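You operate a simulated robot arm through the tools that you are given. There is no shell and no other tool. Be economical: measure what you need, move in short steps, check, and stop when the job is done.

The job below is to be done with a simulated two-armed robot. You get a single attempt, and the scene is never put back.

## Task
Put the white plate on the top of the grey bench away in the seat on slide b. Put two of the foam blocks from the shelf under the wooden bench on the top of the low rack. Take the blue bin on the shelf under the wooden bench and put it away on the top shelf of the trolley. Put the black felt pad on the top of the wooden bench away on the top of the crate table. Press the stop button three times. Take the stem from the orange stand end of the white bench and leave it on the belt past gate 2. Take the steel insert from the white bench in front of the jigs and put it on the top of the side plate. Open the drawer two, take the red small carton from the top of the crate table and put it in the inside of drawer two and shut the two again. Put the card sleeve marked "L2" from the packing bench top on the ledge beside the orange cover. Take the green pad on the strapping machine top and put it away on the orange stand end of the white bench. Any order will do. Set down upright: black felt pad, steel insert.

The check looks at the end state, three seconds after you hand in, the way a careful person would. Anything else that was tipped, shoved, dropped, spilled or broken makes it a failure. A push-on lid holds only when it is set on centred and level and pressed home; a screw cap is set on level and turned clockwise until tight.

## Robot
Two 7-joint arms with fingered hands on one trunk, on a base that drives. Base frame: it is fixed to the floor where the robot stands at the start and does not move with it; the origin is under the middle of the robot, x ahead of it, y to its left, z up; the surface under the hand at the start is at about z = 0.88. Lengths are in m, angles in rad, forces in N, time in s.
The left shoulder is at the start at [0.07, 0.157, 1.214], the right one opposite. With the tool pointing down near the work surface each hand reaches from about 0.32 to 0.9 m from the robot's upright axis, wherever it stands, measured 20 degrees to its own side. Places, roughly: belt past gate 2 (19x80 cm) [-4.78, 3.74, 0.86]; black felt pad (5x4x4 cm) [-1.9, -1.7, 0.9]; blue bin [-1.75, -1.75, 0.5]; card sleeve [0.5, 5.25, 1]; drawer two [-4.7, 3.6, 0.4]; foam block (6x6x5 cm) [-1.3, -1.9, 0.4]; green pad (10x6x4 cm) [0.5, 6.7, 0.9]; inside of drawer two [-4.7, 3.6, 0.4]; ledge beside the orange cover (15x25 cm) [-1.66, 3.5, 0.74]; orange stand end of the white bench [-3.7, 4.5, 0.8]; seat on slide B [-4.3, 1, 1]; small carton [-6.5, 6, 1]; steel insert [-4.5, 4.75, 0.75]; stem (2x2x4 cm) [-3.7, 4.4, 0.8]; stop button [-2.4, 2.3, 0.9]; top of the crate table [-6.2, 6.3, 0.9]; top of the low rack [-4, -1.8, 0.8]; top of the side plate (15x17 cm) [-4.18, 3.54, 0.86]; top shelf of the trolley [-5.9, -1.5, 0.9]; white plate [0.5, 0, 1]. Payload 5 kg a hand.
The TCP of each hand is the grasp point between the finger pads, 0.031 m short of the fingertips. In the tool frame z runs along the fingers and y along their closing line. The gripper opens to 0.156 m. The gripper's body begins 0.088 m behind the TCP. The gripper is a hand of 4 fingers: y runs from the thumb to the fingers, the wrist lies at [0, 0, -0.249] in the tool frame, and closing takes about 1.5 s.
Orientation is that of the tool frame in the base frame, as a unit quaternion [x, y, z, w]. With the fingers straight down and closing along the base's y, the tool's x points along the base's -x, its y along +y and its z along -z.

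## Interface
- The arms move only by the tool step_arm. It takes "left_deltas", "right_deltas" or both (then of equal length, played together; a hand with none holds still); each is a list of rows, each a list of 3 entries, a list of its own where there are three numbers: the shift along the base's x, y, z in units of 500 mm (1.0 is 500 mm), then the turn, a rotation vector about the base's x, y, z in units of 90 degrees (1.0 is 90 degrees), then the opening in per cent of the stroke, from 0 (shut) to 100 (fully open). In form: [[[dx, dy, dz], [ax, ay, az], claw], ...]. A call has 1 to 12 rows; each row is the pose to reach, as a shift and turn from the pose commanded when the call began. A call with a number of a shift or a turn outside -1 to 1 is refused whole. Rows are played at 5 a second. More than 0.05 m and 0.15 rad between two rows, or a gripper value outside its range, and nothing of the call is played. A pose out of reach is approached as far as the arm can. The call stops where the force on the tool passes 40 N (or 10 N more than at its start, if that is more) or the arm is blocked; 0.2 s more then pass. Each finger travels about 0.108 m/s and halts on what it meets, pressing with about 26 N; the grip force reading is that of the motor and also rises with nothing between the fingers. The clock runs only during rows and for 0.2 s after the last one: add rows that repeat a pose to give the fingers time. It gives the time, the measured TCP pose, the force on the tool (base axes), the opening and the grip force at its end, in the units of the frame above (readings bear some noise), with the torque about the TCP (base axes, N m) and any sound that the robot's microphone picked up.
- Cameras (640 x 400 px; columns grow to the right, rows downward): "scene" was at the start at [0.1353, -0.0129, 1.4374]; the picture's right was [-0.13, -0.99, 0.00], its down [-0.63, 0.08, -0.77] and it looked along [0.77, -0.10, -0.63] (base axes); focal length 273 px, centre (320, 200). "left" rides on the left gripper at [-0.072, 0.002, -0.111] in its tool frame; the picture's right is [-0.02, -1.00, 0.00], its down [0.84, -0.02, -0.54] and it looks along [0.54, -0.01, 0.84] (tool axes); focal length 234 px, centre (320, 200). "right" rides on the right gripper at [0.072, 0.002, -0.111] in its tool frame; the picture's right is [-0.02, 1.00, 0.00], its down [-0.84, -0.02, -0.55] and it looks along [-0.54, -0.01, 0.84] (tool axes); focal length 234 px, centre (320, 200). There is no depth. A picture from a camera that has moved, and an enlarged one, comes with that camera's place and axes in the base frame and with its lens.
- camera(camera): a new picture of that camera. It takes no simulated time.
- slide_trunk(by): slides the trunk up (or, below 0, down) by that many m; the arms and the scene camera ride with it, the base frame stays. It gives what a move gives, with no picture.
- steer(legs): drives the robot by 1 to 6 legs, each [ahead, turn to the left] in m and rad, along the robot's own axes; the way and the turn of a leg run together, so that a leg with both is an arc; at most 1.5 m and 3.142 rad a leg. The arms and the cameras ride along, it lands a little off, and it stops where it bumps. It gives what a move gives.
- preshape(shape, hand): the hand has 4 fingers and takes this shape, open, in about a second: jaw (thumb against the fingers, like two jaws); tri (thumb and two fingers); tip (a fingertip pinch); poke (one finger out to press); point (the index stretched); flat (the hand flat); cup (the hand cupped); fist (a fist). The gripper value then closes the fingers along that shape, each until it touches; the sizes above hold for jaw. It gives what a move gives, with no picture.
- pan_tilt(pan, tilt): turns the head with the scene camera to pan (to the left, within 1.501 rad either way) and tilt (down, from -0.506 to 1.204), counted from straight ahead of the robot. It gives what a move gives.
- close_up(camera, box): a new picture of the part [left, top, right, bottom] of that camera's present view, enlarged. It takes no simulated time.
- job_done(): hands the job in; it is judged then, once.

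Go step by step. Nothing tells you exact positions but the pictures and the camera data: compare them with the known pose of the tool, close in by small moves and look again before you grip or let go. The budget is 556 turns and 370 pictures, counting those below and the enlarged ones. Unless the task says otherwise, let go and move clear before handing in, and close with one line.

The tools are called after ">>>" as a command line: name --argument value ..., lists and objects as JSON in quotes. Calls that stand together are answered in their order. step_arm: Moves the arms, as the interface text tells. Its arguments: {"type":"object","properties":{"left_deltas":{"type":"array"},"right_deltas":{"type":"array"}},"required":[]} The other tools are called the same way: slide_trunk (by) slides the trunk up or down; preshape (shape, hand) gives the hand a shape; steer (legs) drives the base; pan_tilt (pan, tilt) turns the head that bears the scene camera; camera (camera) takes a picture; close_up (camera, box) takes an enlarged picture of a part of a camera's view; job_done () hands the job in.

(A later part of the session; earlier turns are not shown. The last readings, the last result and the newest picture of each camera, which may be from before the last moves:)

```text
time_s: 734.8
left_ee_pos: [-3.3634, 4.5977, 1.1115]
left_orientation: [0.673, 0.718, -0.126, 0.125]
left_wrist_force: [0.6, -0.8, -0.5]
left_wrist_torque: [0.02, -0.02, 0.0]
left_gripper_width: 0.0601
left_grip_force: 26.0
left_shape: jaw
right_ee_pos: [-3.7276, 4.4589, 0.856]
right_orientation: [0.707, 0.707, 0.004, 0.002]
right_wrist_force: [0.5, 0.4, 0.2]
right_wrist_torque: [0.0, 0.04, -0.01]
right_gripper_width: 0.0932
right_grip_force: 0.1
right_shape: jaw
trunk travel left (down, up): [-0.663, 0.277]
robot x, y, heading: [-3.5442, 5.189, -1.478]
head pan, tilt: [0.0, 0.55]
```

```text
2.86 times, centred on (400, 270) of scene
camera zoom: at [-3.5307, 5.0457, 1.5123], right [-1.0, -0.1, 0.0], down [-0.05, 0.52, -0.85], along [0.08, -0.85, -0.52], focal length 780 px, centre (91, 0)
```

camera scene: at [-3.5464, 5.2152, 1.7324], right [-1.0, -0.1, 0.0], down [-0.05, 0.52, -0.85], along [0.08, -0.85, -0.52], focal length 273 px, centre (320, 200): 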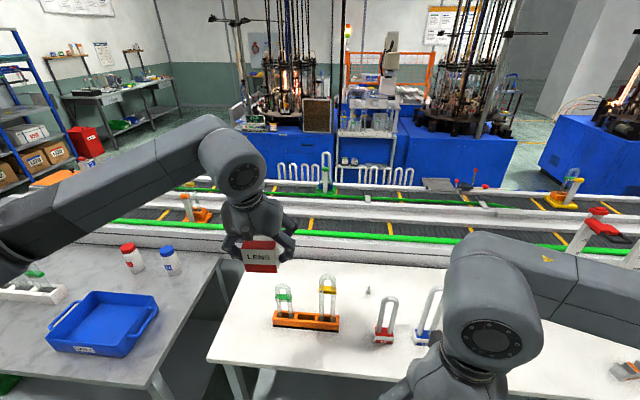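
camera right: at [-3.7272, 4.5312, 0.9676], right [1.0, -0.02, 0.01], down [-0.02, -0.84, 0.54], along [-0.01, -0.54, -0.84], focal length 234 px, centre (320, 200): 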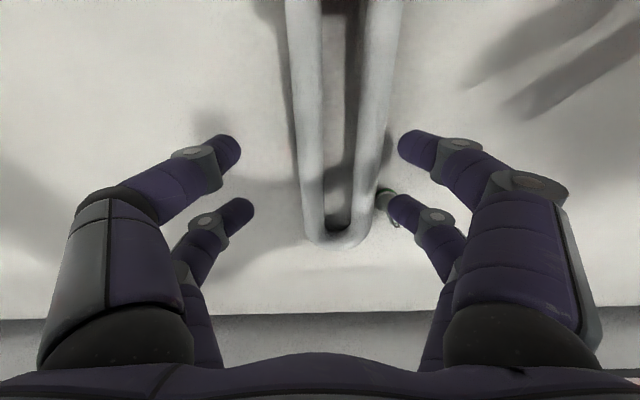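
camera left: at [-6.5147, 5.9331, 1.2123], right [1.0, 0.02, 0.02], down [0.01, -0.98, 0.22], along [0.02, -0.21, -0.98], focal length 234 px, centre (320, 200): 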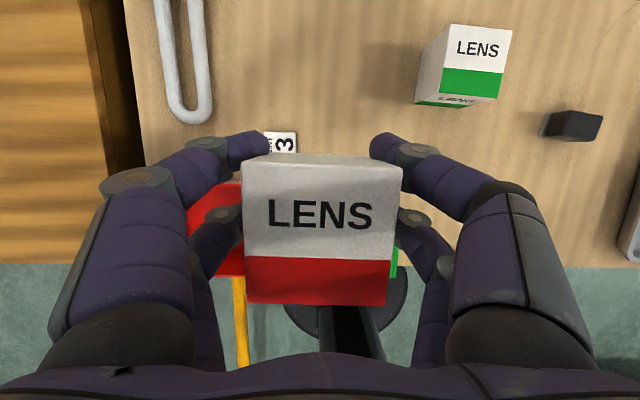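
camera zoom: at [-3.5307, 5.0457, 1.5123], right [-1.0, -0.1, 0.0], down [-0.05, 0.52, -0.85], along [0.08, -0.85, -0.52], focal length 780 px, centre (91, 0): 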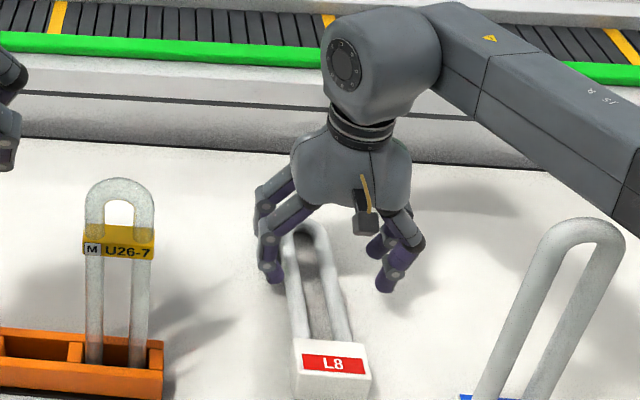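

>>> step_arm --right_deltas '[[[0.037, 0.026, -0.0], [0, 0, 0], 60], [[0.037, 0.026, -0.06], [0, 0, 0], 60], [[0.037, 0.026, -0.12], [0, 0, 0], 60], [[0.037, 0.026, -0.138], [0, 0, 0], 60]]'

>>> camera --camera "right"

```text
time_s: 736.0
left_ee_pos: [-3.3525, 4.5978, 1.1082]
left_orientation: [0.67, 0.721, -0.128, 0.124]
left_wrist_force: [1.2, -2.3, -0.9]
left_wrist_torque: [0.11, 0.02, -0.01]
left_gripper_width: 0.0599
left_grip_force: 26.2
left_shape: jaw
right_ee_pos: [-3.696, 4.4387, 0.844]
right_orientation: [0.709, 0.704, -0.019, 0.038]
right_wrist_force: [0.8, -0.8, -0.1]
right_wrist_torque: [0.08, 0.0, 0.01]
right_gripper_width: 0.0936
right_grip_force: 0.0
right_shape: jaw
trunk travel left (down, up): [-0.663, 0.277]
robot x, y, heading: [-3.5463, 5.1881, -1.479]
head pan, tilt: [0.0, 0.55]
stopped in row 4 (right hand): the arm was blocked; the commanded pose is now the measured one
```

```text
113 pictures are left
camera right: at [-3.6967, 4.5194, 0.9489], right [1.0, -0.03, 0.03], down [-0.04, -0.79, 0.61], along [0.01, -0.61, -0.79], focal length 234 px, centre (320, 200)
```

right: 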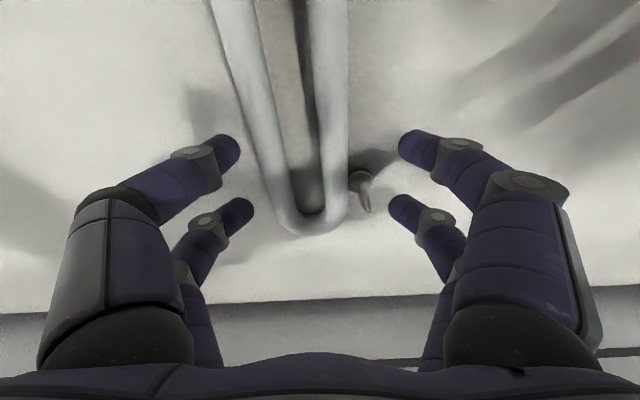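

>>> pan_tilt --pan -0.5 --tilt 0.75

>>> camera --camera "scene"

```text
time_s: 737.0
left_ee_pos: [-3.3563, 4.6081, 1.1165]
left_orientation: [0.669, 0.72, -0.131, 0.128]
left_wrist_force: [1.0, -0.3, -1.5]
left_wrist_torque: [0.0, 0.06, 0.01]
left_gripper_width: 0.0598
left_grip_force: 26.0
left_shape: jaw
right_ee_pos: [-3.6977, 4.4488, 0.8472]
right_orientation: [0.708, 0.704, -0.017, 0.042]
right_wrist_force: [1.1, 0.7, 0.5]
right_wrist_torque: [-0.06, 0.07, 0.0]
right_gripper_width: 0.0932
right_grip_force: 0.0
right_shape: jaw
trunk travel left (down, up): [-0.663, 0.277]
robot x, y, heading: [-3.5457, 5.1892, -1.473]
head pan, tilt: [-0.499, 0.75]
```

```text
112 pictures are left
camera scene: at [-3.5544, 5.0813, 1.4981], right [-0.92, 0.39, 0.01], down [0.26, 0.62, -0.74], along [-0.29, -0.68, -0.67], focal length 273 px, centre (320, 200)
```

scene: 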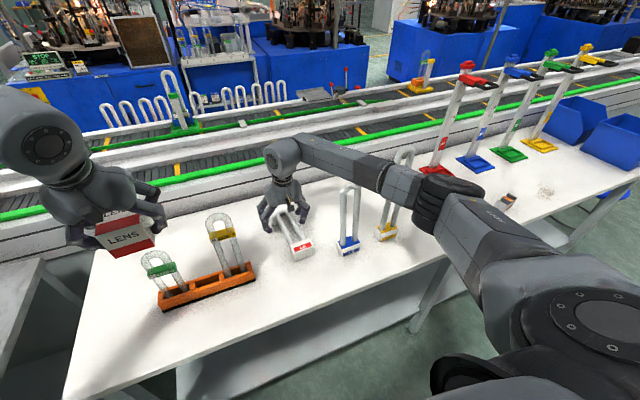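

The elbow is low among the other tubes. I raise the trunk 0.13 so that the forearm comes from above, and check.

>>> slide_trunk --by 0.15

>>> step_arm --right_deltas '[[[-0.01, 0.03, 0.0], [0.02, -0.006, 0], 60], [[-0.024, 0.046, -0.04], [0.037, -0.0115, 0], 60], [[-0.024, 0.046, -0.12], [0.037, -0.0115, 0], 60]]'

>>> camera --camera "scene"

```text
time_s: 737.5
left_ee_pos: [-3.3972, 4.5946, 1.1268]
left_orientation: [0.675, 0.716, -0.115, 0.135]
left_wrist_force: [-2.4, 1.0, -0.7]
left_wrist_torque: [-0.04, -0.15, 0.05]
left_gripper_width: 0.0598
left_grip_force: 26.1
left_shape: jaw
right_ee_pos: [-3.7227, 4.4477, 0.8344]
right_orientation: [0.709, 0.704, 0.004, 0.043]
right_wrist_force: [7.1, -4.4, 25.8]
right_wrist_torque: [0.37, 0.71, 0.01]
right_gripper_width: 0.0813
right_grip_force: 0.0
right_shape: jaw
trunk travel left (down, up): [-0.678, 0.262]
robot x, y, heading: [-3.5422, 5.1873, -1.475]
head pan, tilt: [-0.499, 0.75]
stopped: the force on the tool passed its limit at 44 N (the readings are from after the stop); the commanded pose is now the measured one
```

```text
time_s: 738.0
left_ee_pos: [-3.3793, 4.594, 1.1244]
left_orientation: [0.671, 0.72, -0.117, 0.131]
left_wrist_force: [-1.1, -0.7, -0.5]
left_wrist_torque: [-0.02, -0.09, 0.04]
left_gripper_width: 0.0599
left_grip_force: 25.7
left_shape: jaw
right_ee_pos: [-3.7161, 4.4593, 0.8347]
right_orientation: [0.706, 0.707, 0.015, 0.031]
right_wrist_force: [4.6, 1.4, 22.2]
right_wrist_torque: [0.31, 0.97, -0.16]
right_gripper_width: 0.0889
right_grip_force: 0.1
right_shape: jaw
trunk travel left (down, up): [-0.678, 0.262]
robot x, y, heading: [-3.5464, 5.1932, -1.472]
head pan, tilt: [-0.499, 0.75]
stopped in row 2 (right hand): the force on the tool passed its limit at 52 N (the readings are from after the stop); the commanded pose is now the measured one
```

```text
111 pictures are left
camera scene: at [-3.5739, 5.0621, 1.5096], right [-0.92, 0.39, 0.0], down [0.27, 0.63, -0.73], along [-0.28, -0.67, -0.68], focal length 273 px, centre (320, 200)
```

scene: 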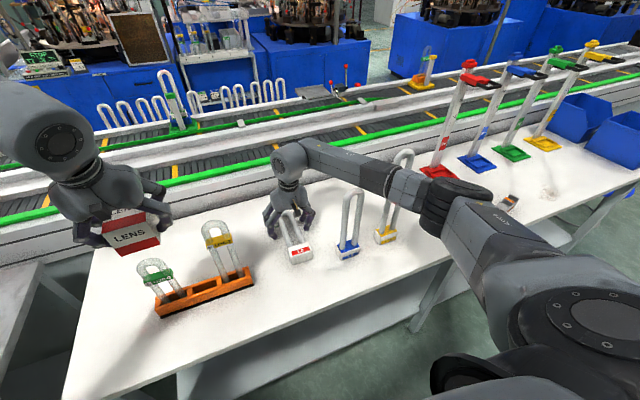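

>>> step_arm --right_deltas '[[[0, 0, 0.02], [0, 0, 0], 70], [[0, 0.0, 0.05], [0, 0, 0], 75], [[0, 0.0, 0.1], [0, 0, 0], 75]]'

>>> close_up --camera "scene" --box '[240, 120, 480, 270]'

```text
time_s: 738.8
left_ee_pos: [-3.3765, 4.594, 1.1244]
left_orientation: [0.67, 0.721, -0.118, 0.131]
left_wrist_force: [-0.1, 0.3, -0.6]
left_wrist_torque: [0.01, 0.05, 0.01]
left_gripper_width: 0.0595
left_grip_force: 26.8
left_shape: jaw
right_ee_pos: [-3.7174, 4.4639, 0.8793]
right_orientation: [0.705, 0.708, 0.015, 0.026]
right_wrist_force: [0.1, 0.2, 0.9]
right_wrist_torque: [-0.03, 0.0, 0.01]
right_gripper_width: 0.1165
right_grip_force: 0.0
right_shape: jaw
trunk travel left (down, up): [-0.678, 0.262]
robot x, y, heading: [-3.5442, 5.1915, -1.471]
head pan, tilt: [-0.499, 0.75]
```

```text
2.67 times, centred on (360, 195) of scene
camera zoom: at [-3.5704, 5.0613, 1.5102], right [-0.92, 0.39, 0.0], down [0.26, 0.63, -0.73], along [-0.29, -0.67, -0.68], focal length 728 px, centre (213, 213)
```

zoom: 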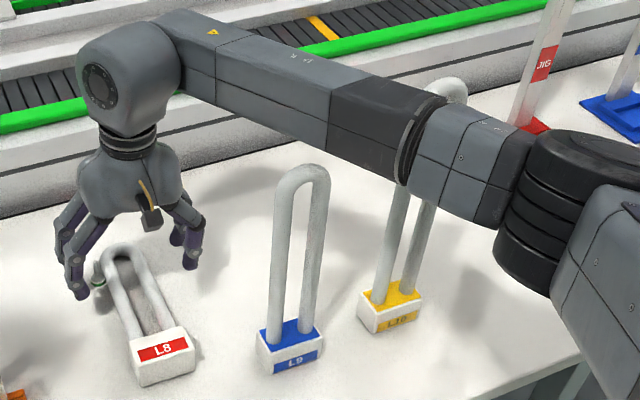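

>>> slide_trunk --by 0.15

>>> camera --camera "scene"

```text
time_s: 740.5
left_ee_pos: [-3.3774, 4.592, 1.2746]
left_orientation: [0.671, 0.721, -0.116, 0.129]
left_wrist_force: [0.7, 0.0, -0.4]
left_wrist_torque: [-0.03, 0.0, -0.02]
left_gripper_width: 0.0596
left_grip_force: 26.0
left_shape: jaw
right_ee_pos: [-3.7178, 4.4624, 1.0277]
right_orientation: [0.706, 0.708, 0.014, 0.026]
right_wrist_force: [0.4, 0.3, 0.1]
right_wrist_torque: [0.01, -0.03, 0.01]
right_gripper_width: 0.1166
right_grip_force: 0.1
right_shape: jaw
trunk travel left (down, up): [-0.828, 0.112]
robot x, y, heading: [-3.5443, 5.1893, -1.466]
head pan, tilt: [-0.499, 0.75]
```

```text
109 pictures are left
camera scene: at [-3.5712, 5.06, 1.6601], right [-0.92, 0.39, 0.0], down [0.27, 0.63, -0.73], along [-0.28, -0.67, -0.68], focal length 273 px, centre (320, 200)
```

scene: 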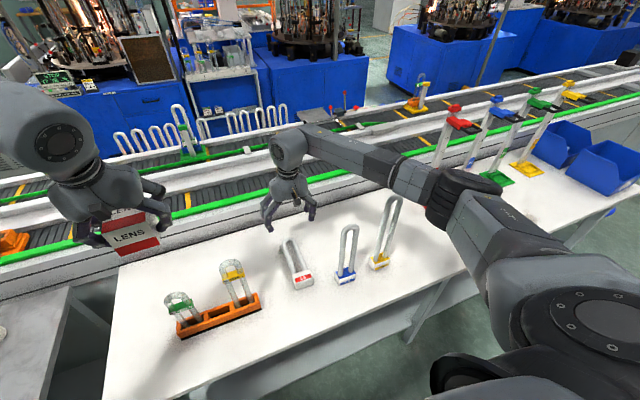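

>>> step_arm --right_deltas '[[[0.008, 0.008, -0.06], [0.005, 0.018, 0], 62], [[0.018, 0.016, -0.14], [0.011, 0.036, 0], 60], [[0.018, 0.016, -0.22], [0.011, 0.036, 0], 60], [[0.018, 0.016, -0.3], [0.011, 0.036, 0], 60]]'

>>> camera --camera "scene"

>>> camera --camera "right"

```text
time_s: 741.5
left_ee_pos: [-3.377, 4.5927, 1.2731]
left_orientation: [0.671, 0.721, -0.117, 0.13]
left_wrist_force: [-0.3, -0.9, -1.8]
left_wrist_torque: [0.02, 0.02, 0.04]
left_gripper_width: 0.0597
left_grip_force: 25.6
left_shape: jaw
right_ee_pos: [-3.7077, 4.4698, 0.8809]
right_orientation: [0.706, 0.708, 0.0, 0.0]
right_wrist_force: [0.1, -0.6, -0.3]
right_wrist_torque: [0.04, -0.01, 0.01]
right_gripper_width: 0.094
right_grip_force: 0.1
right_shape: jaw
trunk travel left (down, up): [-0.828, 0.112]
robot x, y, heading: [-3.5437, 5.188, -1.475]
head pan, tilt: [-0.499, 0.75]
```

```text
108 pictures are left
camera scene: at [-3.571, 5.0591, 1.6602], right [-0.92, 0.39, 0.0], down [0.27, 0.63, -0.73], along [-0.28, -0.67, -0.68], focal length 273 px, centre (320, 200)
```

scene: 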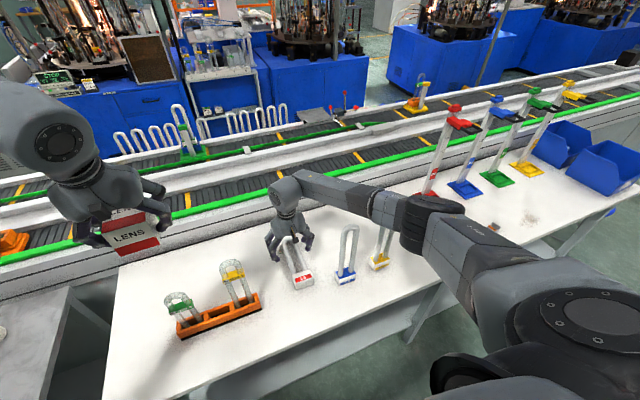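

```text
107 pictures are left
camera right: at [-3.7063, 4.5413, 0.9913], right [1.0, -0.02, 0.0], down [-0.02, -0.84, 0.54], along [-0.01, -0.54, -0.84], focal length 234 px, centre (320, 200)
```

right: 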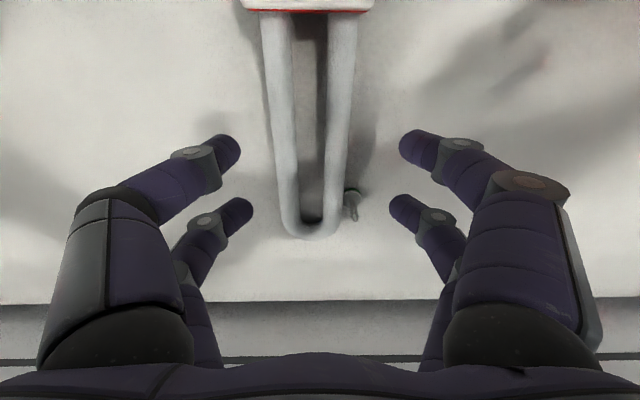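

With the higher trunk the arm gets nearly straight and the elbow stays high. I continue lowering and close on the tube legs.

>>> step_arm --right_deltas '[[[0.004, 0, -0.06], [0, 0, 0], 60], [[0.004, 0, -0.12], [0, 0, 0], 60], [[0.004, 0, -0.17], [0, 0, 0], 60]]'

>>> camera --camera "right"

```text
time_s: 742.1
left_ee_pos: [-3.3773, 4.5954, 1.2742]
left_orientation: [0.67, 0.721, -0.117, 0.13]
left_wrist_force: [0.4, -0.7, -0.8]
left_wrist_torque: [0.01, 0.01, 0.0]
left_gripper_width: 0.0596
left_grip_force: 25.7
left_shape: jaw
right_ee_pos: [-3.7023, 4.4687, 0.8317]
right_orientation: [0.708, 0.707, 0.002, 0.005]
right_wrist_force: [-0.4, 4.7, 9.4]
right_wrist_torque: [-0.08, 0.52, -0.23]
right_gripper_width: 0.0929
right_grip_force: 0.1
right_shape: jaw
trunk travel left (down, up): [-0.828, 0.112]
robot x, y, heading: [-3.5433, 5.1912, -1.47]
head pan, tilt: [-0.499, 0.75]
stopped in row 3 (right hand): the force on the tool passed its limit at 61 N (the readings are from after the stop); the commanded pose is now the measured one
```

```text
106 pictures are left
camera right: at [-3.7005, 4.5407, 0.9431], right [1.0, -0.02, 0.01], down [-0.02, -0.84, 0.55], along [-0.01, -0.55, -0.84], focal length 234 px, centre (320, 200)
```

right: 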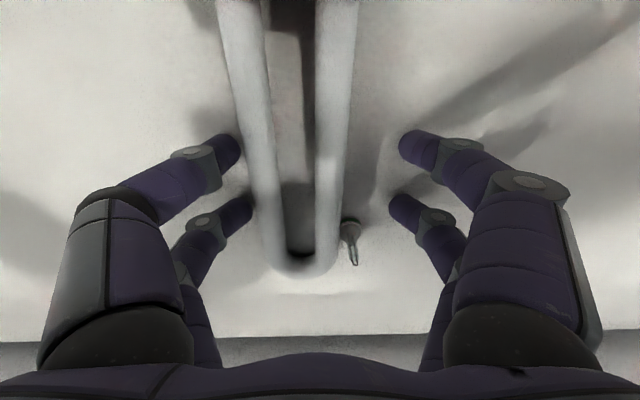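

The bench top is actually at z≈0.80 (fingertips touched it). I ease up, centre on the tube and close.

>>> step_arm --right_deltas '[[[0, 0, 0.02], [0, 0, 0], 62], [[-0.022, 0.01, 0.02], [0, 0, 0], 62], [[-0.022, 0.01, 0.008], [0, 0, 0], 50], [[-0.022, 0.01, 0.008], [0, 0, 0], 35], [[-0.022, 0.01, 0.008], [0, 0, 0], 28], [[-0.022, 0.01, 0.008], [0, 0, 0], 28]]'

>>> camera --camera "right"

```text
time_s: 743.5
left_ee_pos: [-3.3784, 4.5918, 1.273]
left_orientation: [0.67, 0.721, -0.116, 0.13]
left_wrist_force: [0.4, 0.1, -0.9]
left_wrist_torque: [0.03, -0.01, -0.02]
left_gripper_width: 0.0596
left_grip_force: 25.7
left_shape: jaw
right_ee_pos: [-3.713, 4.471, 0.8335]
right_orientation: [0.707, 0.707, 0.003, 0.003]
right_wrist_force: [0.3, -0.4, -0.3]
right_wrist_torque: [-0.07, 0.01, 0.03]
right_gripper_width: 0.0493
right_grip_force: 25.9
right_shape: jaw
trunk travel left (down, up): [-0.828, 0.112]
robot x, y, heading: [-3.5439, 5.1881, -1.475]
head pan, tilt: [-0.499, 0.75]
```

```text
105 pictures are left
camera right: at [-3.7128, 4.5437, 0.9445], right [1.0, -0.02, 0.01], down [-0.02, -0.84, 0.54], along [-0.01, -0.55, -0.84], focal length 234 px, centre (320, 200)
```

right: 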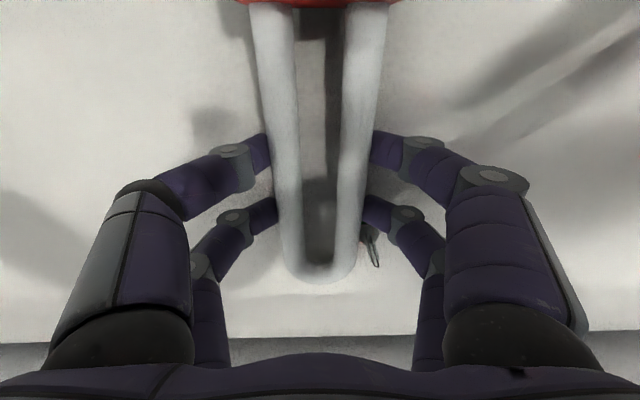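

Both legs gripped. I lift the tube, back the base 0.25 m for room, then pitch it upright.

>>> step_arm --right_deltas '[[[0, 0, 0.06], [0, 0, 0], 25], [[0, 0, 0.14], [0, 0, 0], 25], [[0, 0, 0.22], [0, 0, 0], 25], [[0, 0, 0.3], [0, 0, 0], 25], [[0, 0, 0.38], [0, 0, 0], 25], [[0, 0, 0.46], [0, 0, 0], 25]]'

>>> steer --legs '[[-0.25, 0]]'

>>> camera --camera "scene"

```text
time_s: 745.0
left_ee_pos: [-3.3771, 4.5926, 1.2739]
left_orientation: [0.671, 0.721, -0.117, 0.129]
left_wrist_force: [-0.1, 0.1, -0.8]
left_wrist_torque: [-0.04, 0.0, 0.0]
left_gripper_width: 0.0595
left_grip_force: 26.0
left_shape: jaw
right_ee_pos: [-3.7133, 4.4748, 1.0617]
right_orientation: [0.707, 0.707, 0.002, 0.002]
right_wrist_force: [1.3, 0.7, -1.5]
right_wrist_torque: [-0.13, 0.0, -0.01]
right_gripper_width: 0.0491
right_grip_force: 26.0
right_shape: jaw
trunk travel left (down, up): [-0.828, 0.112]
robot x, y, heading: [-3.5416, 5.1914, -1.472]
head pan, tilt: [-0.499, 0.75]
```

```text
time_s: 746.7
left_ee_pos: [-3.3984, 4.8304, 1.2717]
left_orientation: [0.669, 0.723, -0.115, 0.129]
left_wrist_force: [1.4, -0.4, -0.9]
left_wrist_torque: [0.05, 0.0, -0.03]
left_gripper_width: 0.0597
left_grip_force: 25.8
left_shape: jaw
right_ee_pos: [-3.7357, 4.7108, 1.061]
right_orientation: [0.705, 0.709, 0.003, 0.003]
right_wrist_force: [0.1, -0.6, -1.5]
right_wrist_torque: [-0.1, 0.0, 0.01]
right_gripper_width: 0.0492
right_grip_force: 25.5
right_shape: jaw
trunk travel left (down, up): [-0.828, 0.112]
robot x, y, heading: [-3.5678, 5.4279, -1.468]
head pan, tilt: [-0.499, 0.75]
```

```text
104 pictures are left
camera scene: at [-3.5949, 5.2961, 1.6599], right [-0.92, 0.38, 0.0], down [0.26, 0.63, -0.73], along [-0.28, -0.67, -0.68], focal length 273 px, centre (320, 200)
```

scene: 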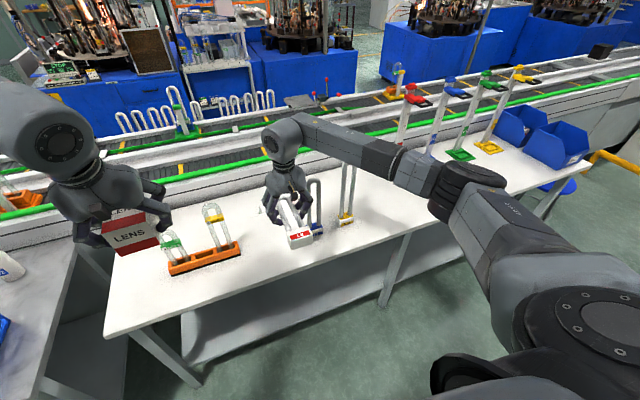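

>>> step_arm --right_deltas '[[[0, 0, 0.02], [-0.09, 0, 0], 22], [[0, 0, 0.04], [-0.18, 0, 0], 22], [[0, 0, 0.06], [-0.27, 0, 0], 22], [[0, 0, 0.06], [-0.36, 0, 0], 22], [[0, 0, 0.06], [-0.45, 0, 0], 22], [[0, 0, 0.06], [-0.54, 0, 0], 22], [[0, 0, 0.06], [-0.63, 0, 0], 22], [[0, 0, 0.06], [-0.72, 0, 0], 22], [[0, 0, 0.06], [-0.81, 0, 0], 22], [[0, 0, 0.06], [-0.9, 0, 0], 22], [[0, 0, 0.06], [-0.99, 0, 0], 22]]'

>>> camera --camera "scene"

```text
time_s: 749.1
left_ee_pos: [-3.3992, 4.8318, 1.2718]
left_orientation: [0.669, 0.723, -0.116, 0.131]
left_wrist_force: [0.1, 0.5, -1.5]
left_wrist_torque: [0.03, -0.03, -0.03]
left_gripper_width: 0.0594
left_grip_force: 25.8
left_shape: jaw
right_ee_pos: [-3.7348, 4.7004, 1.1181]
right_orientation: [0.607, 0.622, -0.346, 0.354]
right_wrist_force: [0.0, -0.7, -2.3]
right_wrist_torque: [-0.08, 0.01, 0.01]
right_gripper_width: 0.0488
right_grip_force: 26.4
right_shape: jaw
right hand out of reach, approached as far as the arm can: row 7, 8, 9, 10, 11
trunk travel left (down, up): [-0.828, 0.112]
robot x, y, heading: [-3.5686, 5.4267, -1.466]
head pan, tilt: [-0.499, 0.75]
```

```text
103 pictures are left
camera scene: at [-3.5962, 5.2985, 1.6601], right [-0.92, 0.38, 0.0], down [0.26, 0.63, -0.73], along [-0.28, -0.67, -0.68], focal length 273 px, centre (320, 200)
```

scene: 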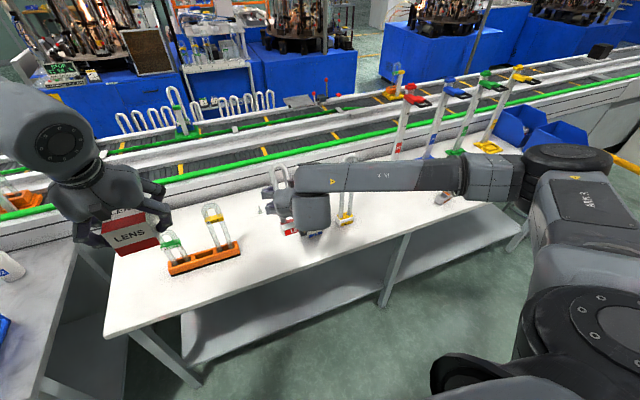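

The pitch got to ~60°. I back further over the floor, lower the trunk, and finish the rotation there.

>>> steer --legs '[[-0.22, 0]]'

>>> slide_trunk --by -0.18

>>> step_arm --right_deltas '[[[0, 0, 0], [-0.085, 0, 0], 22], [[0, 0, 0], [-0.17, 0, 0], 22], [[0, 0, 0], [-0.255, 0, 0], 22], [[0, 0, 0], [-0.341, 0, 0], 22]]'

>>> camera --camera "scene"

```text
time_s: 750.8
left_ee_pos: [-3.4196, 5.0409, 1.2728]
left_orientation: [0.668, 0.723, -0.115, 0.13]
left_wrist_force: [-0.4, -0.3, -0.5]
left_wrist_torque: [0.02, 0.02, 0.0]
left_gripper_width: 0.0598
left_grip_force: 26.0
left_shape: jaw
right_ee_pos: [-3.7534, 4.9099, 1.115]
right_orientation: [0.606, 0.623, -0.345, 0.354]
right_wrist_force: [0.4, -0.1, -0.4]
right_wrist_torque: [-0.04, 0.01, 0.04]
right_gripper_width: 0.0488
right_grip_force: 25.9
right_shape: jaw
trunk travel left (down, up): [-0.828, 0.112]
robot x, y, heading: [-3.5954, 5.6383, -1.465]
head pan, tilt: [-0.499, 0.75]
```

```text
time_s: 752.8
left_ee_pos: [-3.4204, 5.0438, 1.0933]
left_orientation: [0.668, 0.723, -0.116, 0.131]
left_wrist_force: [-0.3, 0.4, -0.9]
left_wrist_torque: [-0.03, 0.06, 0.0]
left_gripper_width: 0.0597
left_grip_force: 26.1
left_shape: jaw
right_ee_pos: [-3.7524, 4.9123, 0.9387]
right_orientation: [0.606, 0.622, -0.347, 0.355]
right_wrist_force: [0.0, -0.8, -1.1]
right_wrist_torque: [-0.01, 0.0, -0.03]
right_gripper_width: 0.0489
right_grip_force: 25.7
right_shape: jaw
trunk travel left (down, up): [-0.648, 0.292]
robot x, y, heading: [-3.5934, 5.6378, -1.465]
head pan, tilt: [-0.499, 0.75]
```

```text
time_s: 753.8
left_ee_pos: [-3.419, 5.0435, 1.0926]
left_orientation: [0.668, 0.724, -0.116, 0.131]
left_wrist_force: [-0.1, -0.1, -0.3]
left_wrist_torque: [-0.05, 0.03, 0.02]
left_gripper_width: 0.0597
left_grip_force: 25.6
left_shape: jaw
right_ee_pos: [-3.7531, 4.9126, 0.9377]
right_orientation: [0.607, 0.621, -0.347, 0.354]
right_wrist_force: [-0.7, 0.2, -1.4]
right_wrist_torque: [-0.03, 0.0, 0.0]
right_gripper_width: 0.0489
right_grip_force: 25.8
right_shape: jaw
right hand out of reach, approached as far as the arm can: row 1, 2, 3, 4
trunk travel left (down, up): [-0.648, 0.292]
robot x, y, heading: [-3.5924, 5.6413, -1.463]
head pan, tilt: [-0.499, 0.75]
```

```text
102 pictures are left
camera scene: at [-3.6173, 5.5103, 1.4802], right [-0.92, 0.38, 0.0], down [0.26, 0.63, -0.73], along [-0.28, -0.68, -0.68], focal length 273 px, centre (320, 200)
```

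scene: 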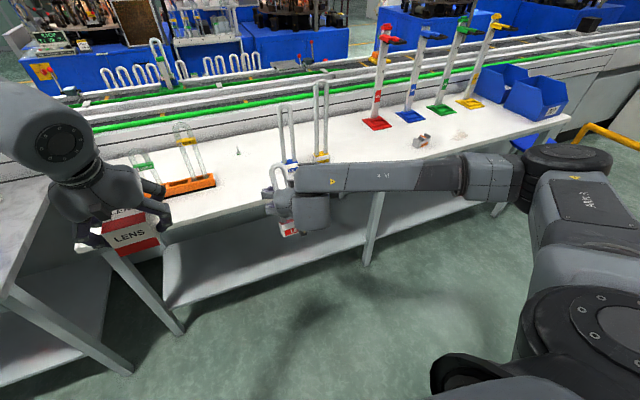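

>>> slide_trunk --by -0.3

>>> step_arm --right_deltas '[[[0, 0.02, 0.07], [0, 0, 0], 22], [[0, 0.04, 0.15], [0, 0, 0], 22], [[0, 0.04, 0.24], [-0.06, 0, 0], 22], [[0, 0.04, 0.33], [-0.12, 0, 0], 22], [[0, 0.04, 0.42], [-0.18, 0, 0], 22], [[0, 0.04, 0.5], [-0.24, 0, 0], 22], [[0, 0.04, 0.56], [-0.3, 0, 0], 22], [[0, 0.04, 0.6], [-0.341, 0, 0], 22]]' --left_deltas '[[[0, 0, 0.07], [0, 0, 0], 22], [[0, 0, 0.15], [0, 0, 0], 22], [[0, 0, 0.24], [0, 0, 0], 22], [[0, 0, 0.33], [0, 0, 0], 22], [[0, 0, 0.4], [0, 0, 0], 22], [[0, 0, 0.45], [0, 0, 0], 22], [[0, 0, 0.48], [0, 0, 0], 22], [[0, 0, 0.5], [0, 0, 0], 22]]'

>>> camera --camera "scene"

```text
time_s: 756.8
left_ee_pos: [-3.42, 5.0441, 0.7941]
left_orientation: [0.668, 0.724, -0.116, 0.13]
left_wrist_force: [-0.3, 0.3, -1.2]
left_wrist_torque: [-0.03, 0.02, -0.01]
left_gripper_width: 0.0596
left_grip_force: 26.0
left_shape: jaw
right_ee_pos: [-3.7543, 4.9115, 0.6383]
right_orientation: [0.606, 0.622, -0.346, 0.356]
right_wrist_force: [0.1, -0.2, -1.4]
right_wrist_torque: [-0.04, 0.01, -0.01]
right_gripper_width: 0.0488
right_grip_force: 25.5
right_shape: jaw
trunk travel left (down, up): [-0.348, 0.592]
robot x, y, heading: [-3.5938, 5.6378, -1.465]
head pan, tilt: [-0.499, 0.75]
```

```text
time_s: 758.8
left_ee_pos: [-3.4184, 5.0459, 1.0452]
left_orientation: [0.668, 0.724, -0.116, 0.131]
left_wrist_force: [0.2, 0.5, -0.8]
left_wrist_torque: [-0.01, -0.02, -0.03]
left_gripper_width: 0.0594
left_grip_force: 26.1
left_shape: jaw
right_ee_pos: [-3.7605, 4.9466, 0.8466]
right_orientation: [0.539, 0.568, -0.441, 0.438]
right_wrist_force: [0.3, -0.7, -0.4]
right_wrist_torque: [0.06, -0.02, 0.02]
right_gripper_width: 0.0485
right_grip_force: 26.2
right_shape: jaw
right hand out of reach, approached as far as the arm can: row 7, 8
trunk travel left (down, up): [-0.348, 0.592]
robot x, y, heading: [-3.5922, 5.6406, -1.463]
head pan, tilt: [-0.499, 0.75]
stopped in row 8 (right hand): the arm was blocked; the commanded pose is now the measured one
```

```text
101 pictures are left
camera scene: at [-3.617, 5.5108, 1.1801], right [-0.92, 0.38, 0.0], down [0.26, 0.63, -0.73], along [-0.28, -0.68, -0.68], focal length 273 px, centre (320, 200)
```

scene: 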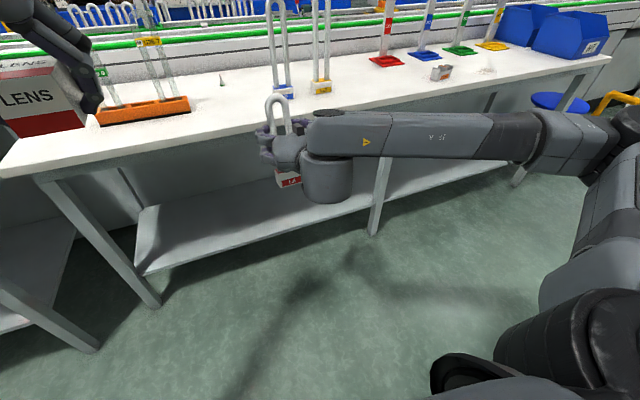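

Now 13° short of upright. A bit more trunk lowering and arm raising should complete it.

>>> slide_trunk --by -0.15

>>> step_arm --right_deltas '[[[0, -0.03, 0.08], [0, 0, 0], 22], [[0, -0.06, 0.16], [-0.03, 0, 0], 22], [[0, -0.09, 0.24], [-0.07, 0, 0], 22], [[0, -0.12, 0.32], [-0.11, 0, 0], 22], [[0, -0.14, 0.38], [-0.143, 0, 0], 22], [[0, -0.14, 0.44], [-0.143, 0, 0], 22], [[0, -0.14, 0.5], [-0.143, 0, 0], 22]]' --left_deltas '[[[0, 0, 0.08], [0, 0, 0], 22], [[0, 0, 0.16], [0, 0, 0], 22], [[0, 0, 0.2], [0, 0, 0], 22], [[0, 0, 0.25], [0, 0, 0], 22], [[0, 0, 0.28], [0, 0, 0], 22], [[0, 0, 0.3], [0, 0, 0], 22], [[0, 0, 0.3], [0, 0, 0], 22]]'

>>> camera --camera "scene"

```text
time_s: 760.5
left_ee_pos: [-3.4201, 5.0447, 0.8948]
left_orientation: [0.667, 0.724, -0.116, 0.131]
left_wrist_force: [0.3, 0.0, -1.2]
left_wrist_torque: [0.01, -0.01, 0.02]
left_gripper_width: 0.0593
left_grip_force: 26.0
left_shape: jaw
right_ee_pos: [-3.7601, 4.9453, 0.6977]
right_orientation: [0.539, 0.567, -0.442, 0.439]
right_wrist_force: [0.3, 0.6, -1.4]
right_wrist_torque: [0.0, 0.0, -0.03]
right_gripper_width: 0.0487
right_grip_force: 25.7
right_shape: jaw
trunk travel left (down, up): [-0.198, 0.742]
robot x, y, heading: [-3.5892, 5.6397, -1.467]
head pan, tilt: [-0.499, 0.75]
```

```text
time_s: 762.1
left_ee_pos: [-3.4201, 5.0421, 1.0447]
left_orientation: [0.668, 0.723, -0.116, 0.13]
left_wrist_force: [-1.4, 0.5, -0.7]
left_wrist_torque: [0.01, -0.04, 0.01]
left_gripper_width: 0.0593
left_grip_force: 25.5
left_shape: jaw
right_ee_pos: [-3.7603, 4.8745, 0.945]
right_orientation: [0.486, 0.515, -0.503, 0.496]
right_wrist_force: [0.7, -0.8, -1.8]
right_wrist_torque: [0.02, 0.0, -0.02]
right_gripper_width: 0.0483
right_grip_force: 26.1
right_shape: jaw
trunk travel left (down, up): [-0.198, 0.742]
robot x, y, heading: [-3.5909, 5.6385, -1.467]
head pan, tilt: [-0.499, 0.75]
```

```text
100 pictures are left
camera scene: at [-3.6171, 5.5103, 1.0301], right [-0.92, 0.38, 0.0], down [0.26, 0.63, -0.73], along [-0.28, -0.68, -0.68], focal length 273 px, centre (320, 200)
```

scene: 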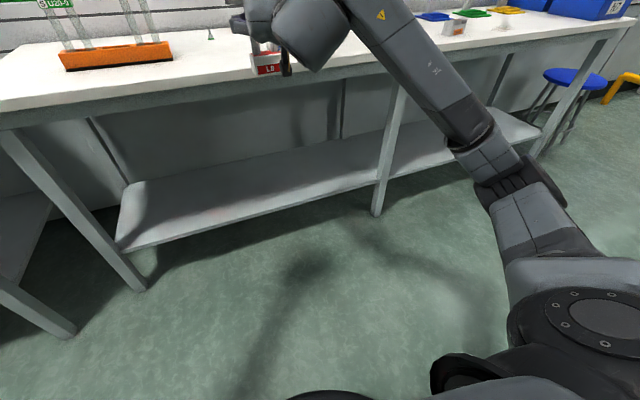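

Upright now. I drive forward so the tube comes over its old place near (-3.715,4.63), and check.

>>> steer --legs '[[0.24, 0]]'

>>> pan_tilt --pan -0.15 --tilt 0.35

>>> camera --camera "scene"

```text
time_s: 763.9
left_ee_pos: [-3.3915, 4.8044, 1.0443]
left_orientation: [0.667, 0.724, -0.116, 0.13]
left_wrist_force: [-0.1, -0.1, -1.2]
left_wrist_torque: [0.03, 0.01, 0.0]
left_gripper_width: 0.0591
left_grip_force: 25.9
left_shape: jaw
right_ee_pos: [-3.7304, 4.6366, 0.9458]
right_orientation: [0.485, 0.516, -0.501, 0.498]
right_wrist_force: [0.2, -0.1, -1.1]
right_wrist_torque: [0.02, 0.0, -0.03]
right_gripper_width: 0.0482
right_grip_force: 26.2
right_shape: jaw
trunk travel left (down, up): [-0.198, 0.742]
robot x, y, heading: [-3.5656, 5.3995, -1.46]
head pan, tilt: [-0.499, 0.75]
```

```text
time_s: 764.8
left_ee_pos: [-3.3924, 4.8068, 1.0443]
left_orientation: [0.667, 0.725, -0.117, 0.13]
left_wrist_force: [0.1, 0.3, 0.5]
left_wrist_torque: [-0.03, 0.02, -0.02]
left_gripper_width: 0.0592
left_grip_force: 26.6
left_shape: jaw
right_ee_pos: [-3.7294, 4.637, 0.9455]
right_orientation: [0.485, 0.516, -0.501, 0.498]
right_wrist_force: [-0.6, 0.4, -2.1]
right_wrist_torque: [0.0, 0.02, -0.02]
right_gripper_width: 0.0485
right_grip_force: 25.9
right_shape: jaw
trunk travel left (down, up): [-0.198, 0.742]
robot x, y, heading: [-3.5657, 5.405, -1.462]
head pan, tilt: [-0.15, 0.351]
```

```text
99 pictures are left
camera scene: at [-3.5635, 5.2571, 1.0657], right [-1.0, 0.04, 0.0], down [0.01, 0.34, -0.94], along [-0.04, -0.94, -0.34], focal length 273 px, centre (320, 200)
```

scene: 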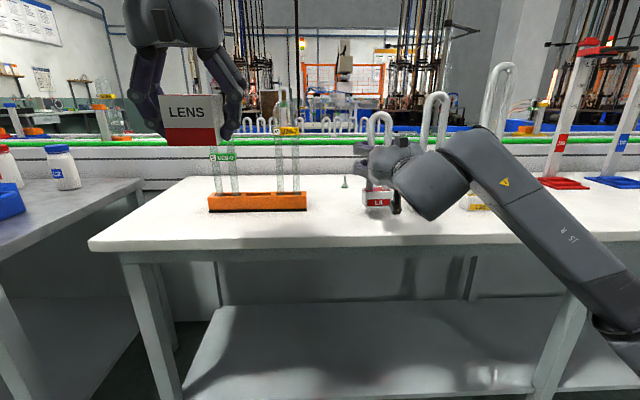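

>>> step_arm --right_deltas '[[[0.014, 0, -0.01], [0, 0, 0], 22], [[0.028, 0, -0.03], [0, 0, 0], 22], [[0.028, 0, -0.045], [0, 0, 0], 22], [[0.028, 0, -0.055], [0, 0, 0], 22], [[0.028, 0, -0.063], [0, 0, 0], 22]]'

>>> close_up --camera "scene" --box '[320, 80, 460, 230]'

```text
time_s: 766.2
left_ee_pos: [-3.3925, 4.8066, 1.0437]
left_orientation: [0.667, 0.725, -0.115, 0.131]
left_wrist_force: [-0.1, 0.0, -0.3]
left_wrist_torque: [0.02, -0.02, -0.02]
left_gripper_width: 0.059
left_grip_force: 26.2
left_shape: jaw
right_ee_pos: [-3.7202, 4.6403, 0.9284]
right_orientation: [-0.48, -0.507, 0.508, -0.504]
right_wrist_force: [1.0, 2.1, 16.2]
right_wrist_torque: [-0.31, -0.38, 0.07]
right_gripper_width: 0.0484
right_grip_force: 25.9
right_shape: jaw
trunk travel left (down, up): [-0.198, 0.742]
robot x, y, heading: [-3.5636, 5.4044, -1.465]
head pan, tilt: [-0.15, 0.351]
stopped in row 5 (right hand): the force on the tool passed its limit at 41 N (the readings are from after the stop); the commanded pose is now the measured one
```

```text
2.67 times, centred on (390, 155) of scene
camera zoom: at [-3.5632, 5.2578, 1.0655], right [-1.0, 0.04, 0.0], down [0.01, 0.34, -0.94], along [-0.04, -0.94, -0.34], focal length 728 px, centre (133, 320)
```

zoom: 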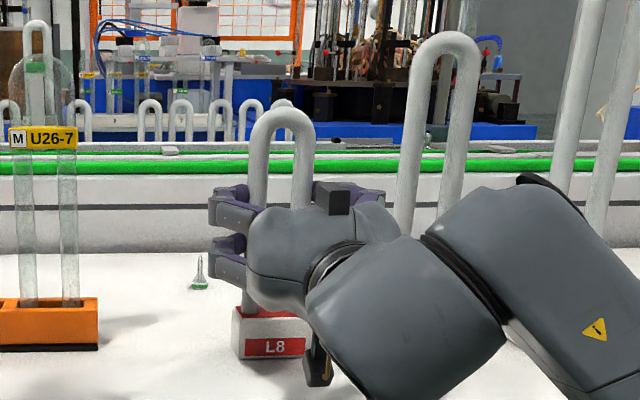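

The tube stands on the bench. I open and withdraw straight back.

>>> step_arm --right_deltas '[[[0, 0, 0.004], [0, 0, 0], 30], [[0, 0, 0.004], [0, 0, 0], 45], [[0, 0, 0.004], [0, 0, 0], 58], [[0, 0, 0.004], [0, 0, 0], 58], [[0, 0.06, 0.004], [0, 0, 0], 58], [[0, 0.13, 0.004], [0, 0, 0], 58], [[0, 0.2, 0.01], [0, 0, 0], 58], [[0, 0.26, 0.02], [0, 0, 0], 58]]'

>>> steer --legs '[[-0.2, 0]]'

>>> close_up --camera "scene" --box '[280, 60, 480, 240]'

```text
time_s: 768.0
left_ee_pos: [-3.3937, 4.8066, 1.0445]
left_orientation: [0.667, 0.724, -0.116, 0.131]
left_wrist_force: [0.4, 1.0, -0.8]
left_wrist_torque: [0.0, 0.0, 0.02]
left_gripper_width: 0.0596
left_grip_force: 26.4
left_shape: jaw
right_ee_pos: [-3.7178, 4.7711, 0.9285]
right_orientation: [0.483, 0.51, -0.506, 0.5]
right_wrist_force: [0.4, 0.3, -0.1]
right_wrist_torque: [-0.01, 0.01, 0.03]
right_gripper_width: 0.0901
right_grip_force: 0.0
right_shape: jaw
trunk travel left (down, up): [-0.198, 0.742]
robot x, y, heading: [-3.566, 5.4049, -1.462]
head pan, tilt: [-0.15, 0.351]
```

```text
time_s: 769.5
left_ee_pos: [-3.4139, 5.0038, 1.0456]
left_orientation: [0.666, 0.725, -0.116, 0.13]
left_wrist_force: [-0.3, 0.8, 0.3]
left_wrist_torque: [-0.01, 0.02, 0.04]
left_gripper_width: 0.059
left_grip_force: 25.4
left_shape: jaw
right_ee_pos: [-3.7388, 4.9669, 0.9308]
right_orientation: [0.482, 0.511, -0.505, 0.502]
right_wrist_force: [0.2, 0.6, 0.0]
right_wrist_torque: [0.03, 0.01, 0.01]
right_gripper_width: 0.0896
right_grip_force: 0.2
right_shape: jaw
trunk travel left (down, up): [-0.198, 0.742]
robot x, y, heading: [-3.5878, 5.5997, -1.457]
head pan, tilt: [-0.15, 0.351]
```

```text
2.22 times, centred on (380, 150) of scene
camera zoom: at [-3.5851, 5.4537, 1.066], right [-1.0, 0.04, 0.0], down [0.01, 0.34, -0.94], along [-0.04, -0.94, -0.34], focal length 607 px, centre (187, 311)
```

zoom: 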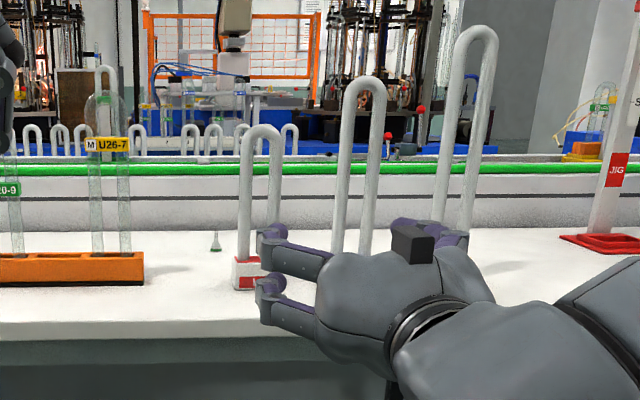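

L8 stands again. Now I raise the trunk, bring the right hand back to vertical, and return for the stem from above.

>>> slide_trunk --by 0.4

>>> step_arm --right_deltas '[[[0, 0, -0.03], [0.09, 0, 0], 50], [[0, 0, -0.06], [0.18, 0, 0], 40], [[0, 0, -0.1], [0.27, 0, 0], 30], [[0, 0, -0.15], [0.36, 0, 0], 30], [[0, 0, -0.2], [0.45, 0, 0], 30], [[0, 0, -0.25], [0.54, 0, 0], 30], [[0, 0, -0.3], [0.63, 0, 0], 30], [[0, 0, -0.35], [0.72, 0, 0], 30], [[0, 0, -0.4], [0.81, 0, 0], 30], [[0, 0, -0.45], [0.9, 0, 0], 30], [[0, 0, -0.48], [1.0, 0, 0], 30]]'

>>> slide_trunk --by 0.23

```text
time_s: 773.4
left_ee_pos: [-3.4129, 5.0017, 1.4456]
left_orientation: [0.666, 0.725, -0.116, 0.131]
left_wrist_force: [0.1, 0.3, -0.9]
left_wrist_torque: [-0.04, -0.01, -0.03]
left_gripper_width: 0.0597
left_grip_force: 25.7
left_shape: jaw
right_ee_pos: [-3.7402, 4.9654, 1.3286]
right_orientation: [0.483, 0.511, -0.505, 0.502]
right_wrist_force: [-0.2, 0.4, -0.1]
right_wrist_torque: [0.0, 0.02, 0.02]
right_gripper_width: 0.0901
right_grip_force: 0.0
right_shape: jaw
trunk travel left (down, up): [-0.598, 0.342]
robot x, y, heading: [-3.5842, 5.5973, -1.457]
head pan, tilt: [-0.15, 0.351]
```

```text
refused: row 11 steps farther than a row can; nothing moved
```

```text
time_s: 775.8
left_ee_pos: [-3.4139, 5.002, 1.6752]
left_orientation: [0.667, 0.725, -0.116, 0.13]
left_wrist_force: [-0.6, 0.6, -0.8]
left_wrist_torque: [-0.02, 0.01, -0.02]
left_gripper_width: 0.0594
left_grip_force: 26.0
left_shape: jaw
right_ee_pos: [-3.7397, 4.9655, 1.5584]
right_orientation: [0.483, 0.511, -0.505, 0.501]
right_wrist_force: [-0.5, -0.3, -0.3]
right_wrist_torque: [0.0, 0.0, -0.03]
right_gripper_width: 0.0901
right_grip_force: 0.0
right_shape: jaw
trunk travel left (down, up): [-0.828, 0.112]
robot x, y, heading: [-3.5862, 5.5978, -1.456]
head pan, tilt: [-0.15, 0.351]
```

>>> step_arm --right_deltas '[[[0, 0, -0.05], [0.083, 0, 0], 50], [[0, 0, -0.1], [0.166, 0, 0], 40], [[0, 0, -0.16], [0.25, 0, 0], 30], [[0, 0, -0.22], [0.333, 0, 0], 30], [[0, 0, -0.28], [0.416, 0, 0], 30], [[0, 0, -0.34], [0.5, 0, 0], 30], [[0, 0, -0.4], [0.583, 0, 0], 30], [[0, 0, -0.46], [0.666, 0, 0], 30], [[0, 0, -0.52], [0.75, 0, 0], 30], [[0, 0, -0.58], [0.833, 0, 0], 30], [[0, 0, -0.64], [0.916, 0, 0], 30], [[0, 0, -0.7], [0.998, 0, 0], 30]]' --left_deltas '[[[0, 0, -0.05], [0, 0, 0], 22], [[0, 0, -0.1], [0, 0, 0], 22], [[0, 0, -0.15], [0, 0, 0], 22], [[0, 0, -0.2], [0, 0, 0], 22], [[0, 0, -0.25], [0, 0, 0], 22], [[0, 0, -0.3], [0, 0, 0], 22], [[0, 0, -0.35], [0, 0, 0], 22], [[0, 0, -0.4], [0, 0, 0], 22], [[0, 0, -0.45], [0, 0, 0], 22], [[0, 0, -0.5], [0, 0, 0], 22], [[0, 0, -0.55], [0, 0, 0], 22], [[0, 0, -0.6], [0, 0, 0], 22]]'

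>>> steer --legs '[[0.4, -0.05]]'

>>> pan_tilt --pan -0.2 --tilt 0.75

>>> camera --camera "scene"

```text
time_s: 778.4
left_ee_pos: [-3.4138, 4.9979, 1.3731]
left_orientation: [0.666, 0.725, -0.117, 0.13]
left_wrist_force: [0.3, -0.4, -1.6]
left_wrist_torque: [0.01, 0.03, 0.03]
left_gripper_width: 0.059
left_grip_force: 26.2
left_shape: jaw
right_ee_pos: [-3.7407, 4.9665, 1.2078]
right_orientation: [0.696, 0.718, 0.004, 0.014]
right_wrist_force: [1.1, -0.3, 0.0]
right_wrist_torque: [0.01, 0.02, 0.0]
right_gripper_width: 0.047
right_grip_force: 0.0
right_shape: jaw
trunk travel left (down, up): [-0.828, 0.112]
robot x, y, heading: [-3.5859, 5.5967, -1.461]
head pan, tilt: [-0.15, 0.351]
```

```text
time_s: 780.9
left_ee_pos: [-3.4087, 4.6028, 1.3745]
left_orientation: [0.683, 0.709, -0.119, 0.129]
left_wrist_force: [0.8, -0.2, 0.0]
left_wrist_torque: [-0.04, 0.04, 0.01]
left_gripper_width: 0.059
left_grip_force: 25.6
left_shape: jaw
right_ee_pos: [-3.737, 4.5852, 1.2101]
right_orientation: [0.712, 0.702, 0.002, 0.014]
right_wrist_force: [0.7, -0.3, -0.3]
right_wrist_torque: [0.01, -0.01, -0.03]
right_gripper_width: 0.0473
right_grip_force: 0.0
right_shape: jaw
trunk travel left (down, up): [-0.828, 0.112]
robot x, y, heading: [-3.5523, 5.2066, -1.51]
head pan, tilt: [-0.15, 0.351]
```

```text
time_s: 781.7
left_ee_pos: [-3.4086, 4.6, 1.374]
left_orientation: [0.684, 0.709, -0.119, 0.128]
left_wrist_force: [-0.1, -1.1, -1.0]
left_wrist_torque: [-0.01, -0.01, 0.0]
left_gripper_width: 0.0587
left_grip_force: 25.8
left_shape: jaw
right_ee_pos: [-3.7362, 4.5843, 1.2085]
right_orientation: [0.713, 0.701, 0.003, 0.014]
right_wrist_force: [0.7, 0.0, 0.0]
right_wrist_torque: [-0.01, -0.03, 0.02]
right_gripper_width: 0.0476
right_grip_force: 0.0
right_shape: jaw
trunk travel left (down, up): [-0.828, 0.112]
robot x, y, heading: [-3.5531, 5.2033, -1.508]
head pan, tilt: [-0.201, 0.75]
```

```text
96 pictures are left
camera scene: at [-3.561, 5.0707, 1.6602], right [-0.99, 0.14, 0.0], down [0.09, 0.68, -0.73], along [-0.1, -0.72, -0.68], focal length 273 px, centre (320, 200)
```

scene: 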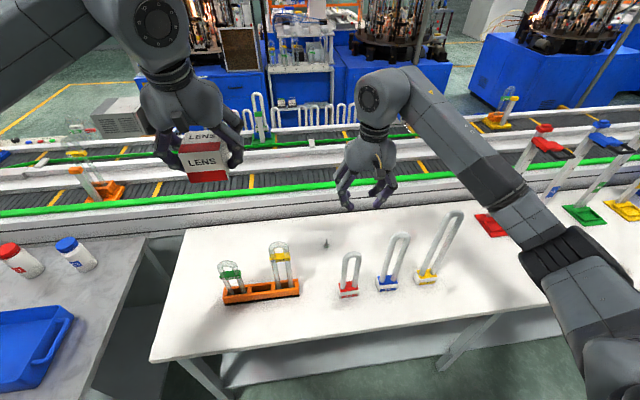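

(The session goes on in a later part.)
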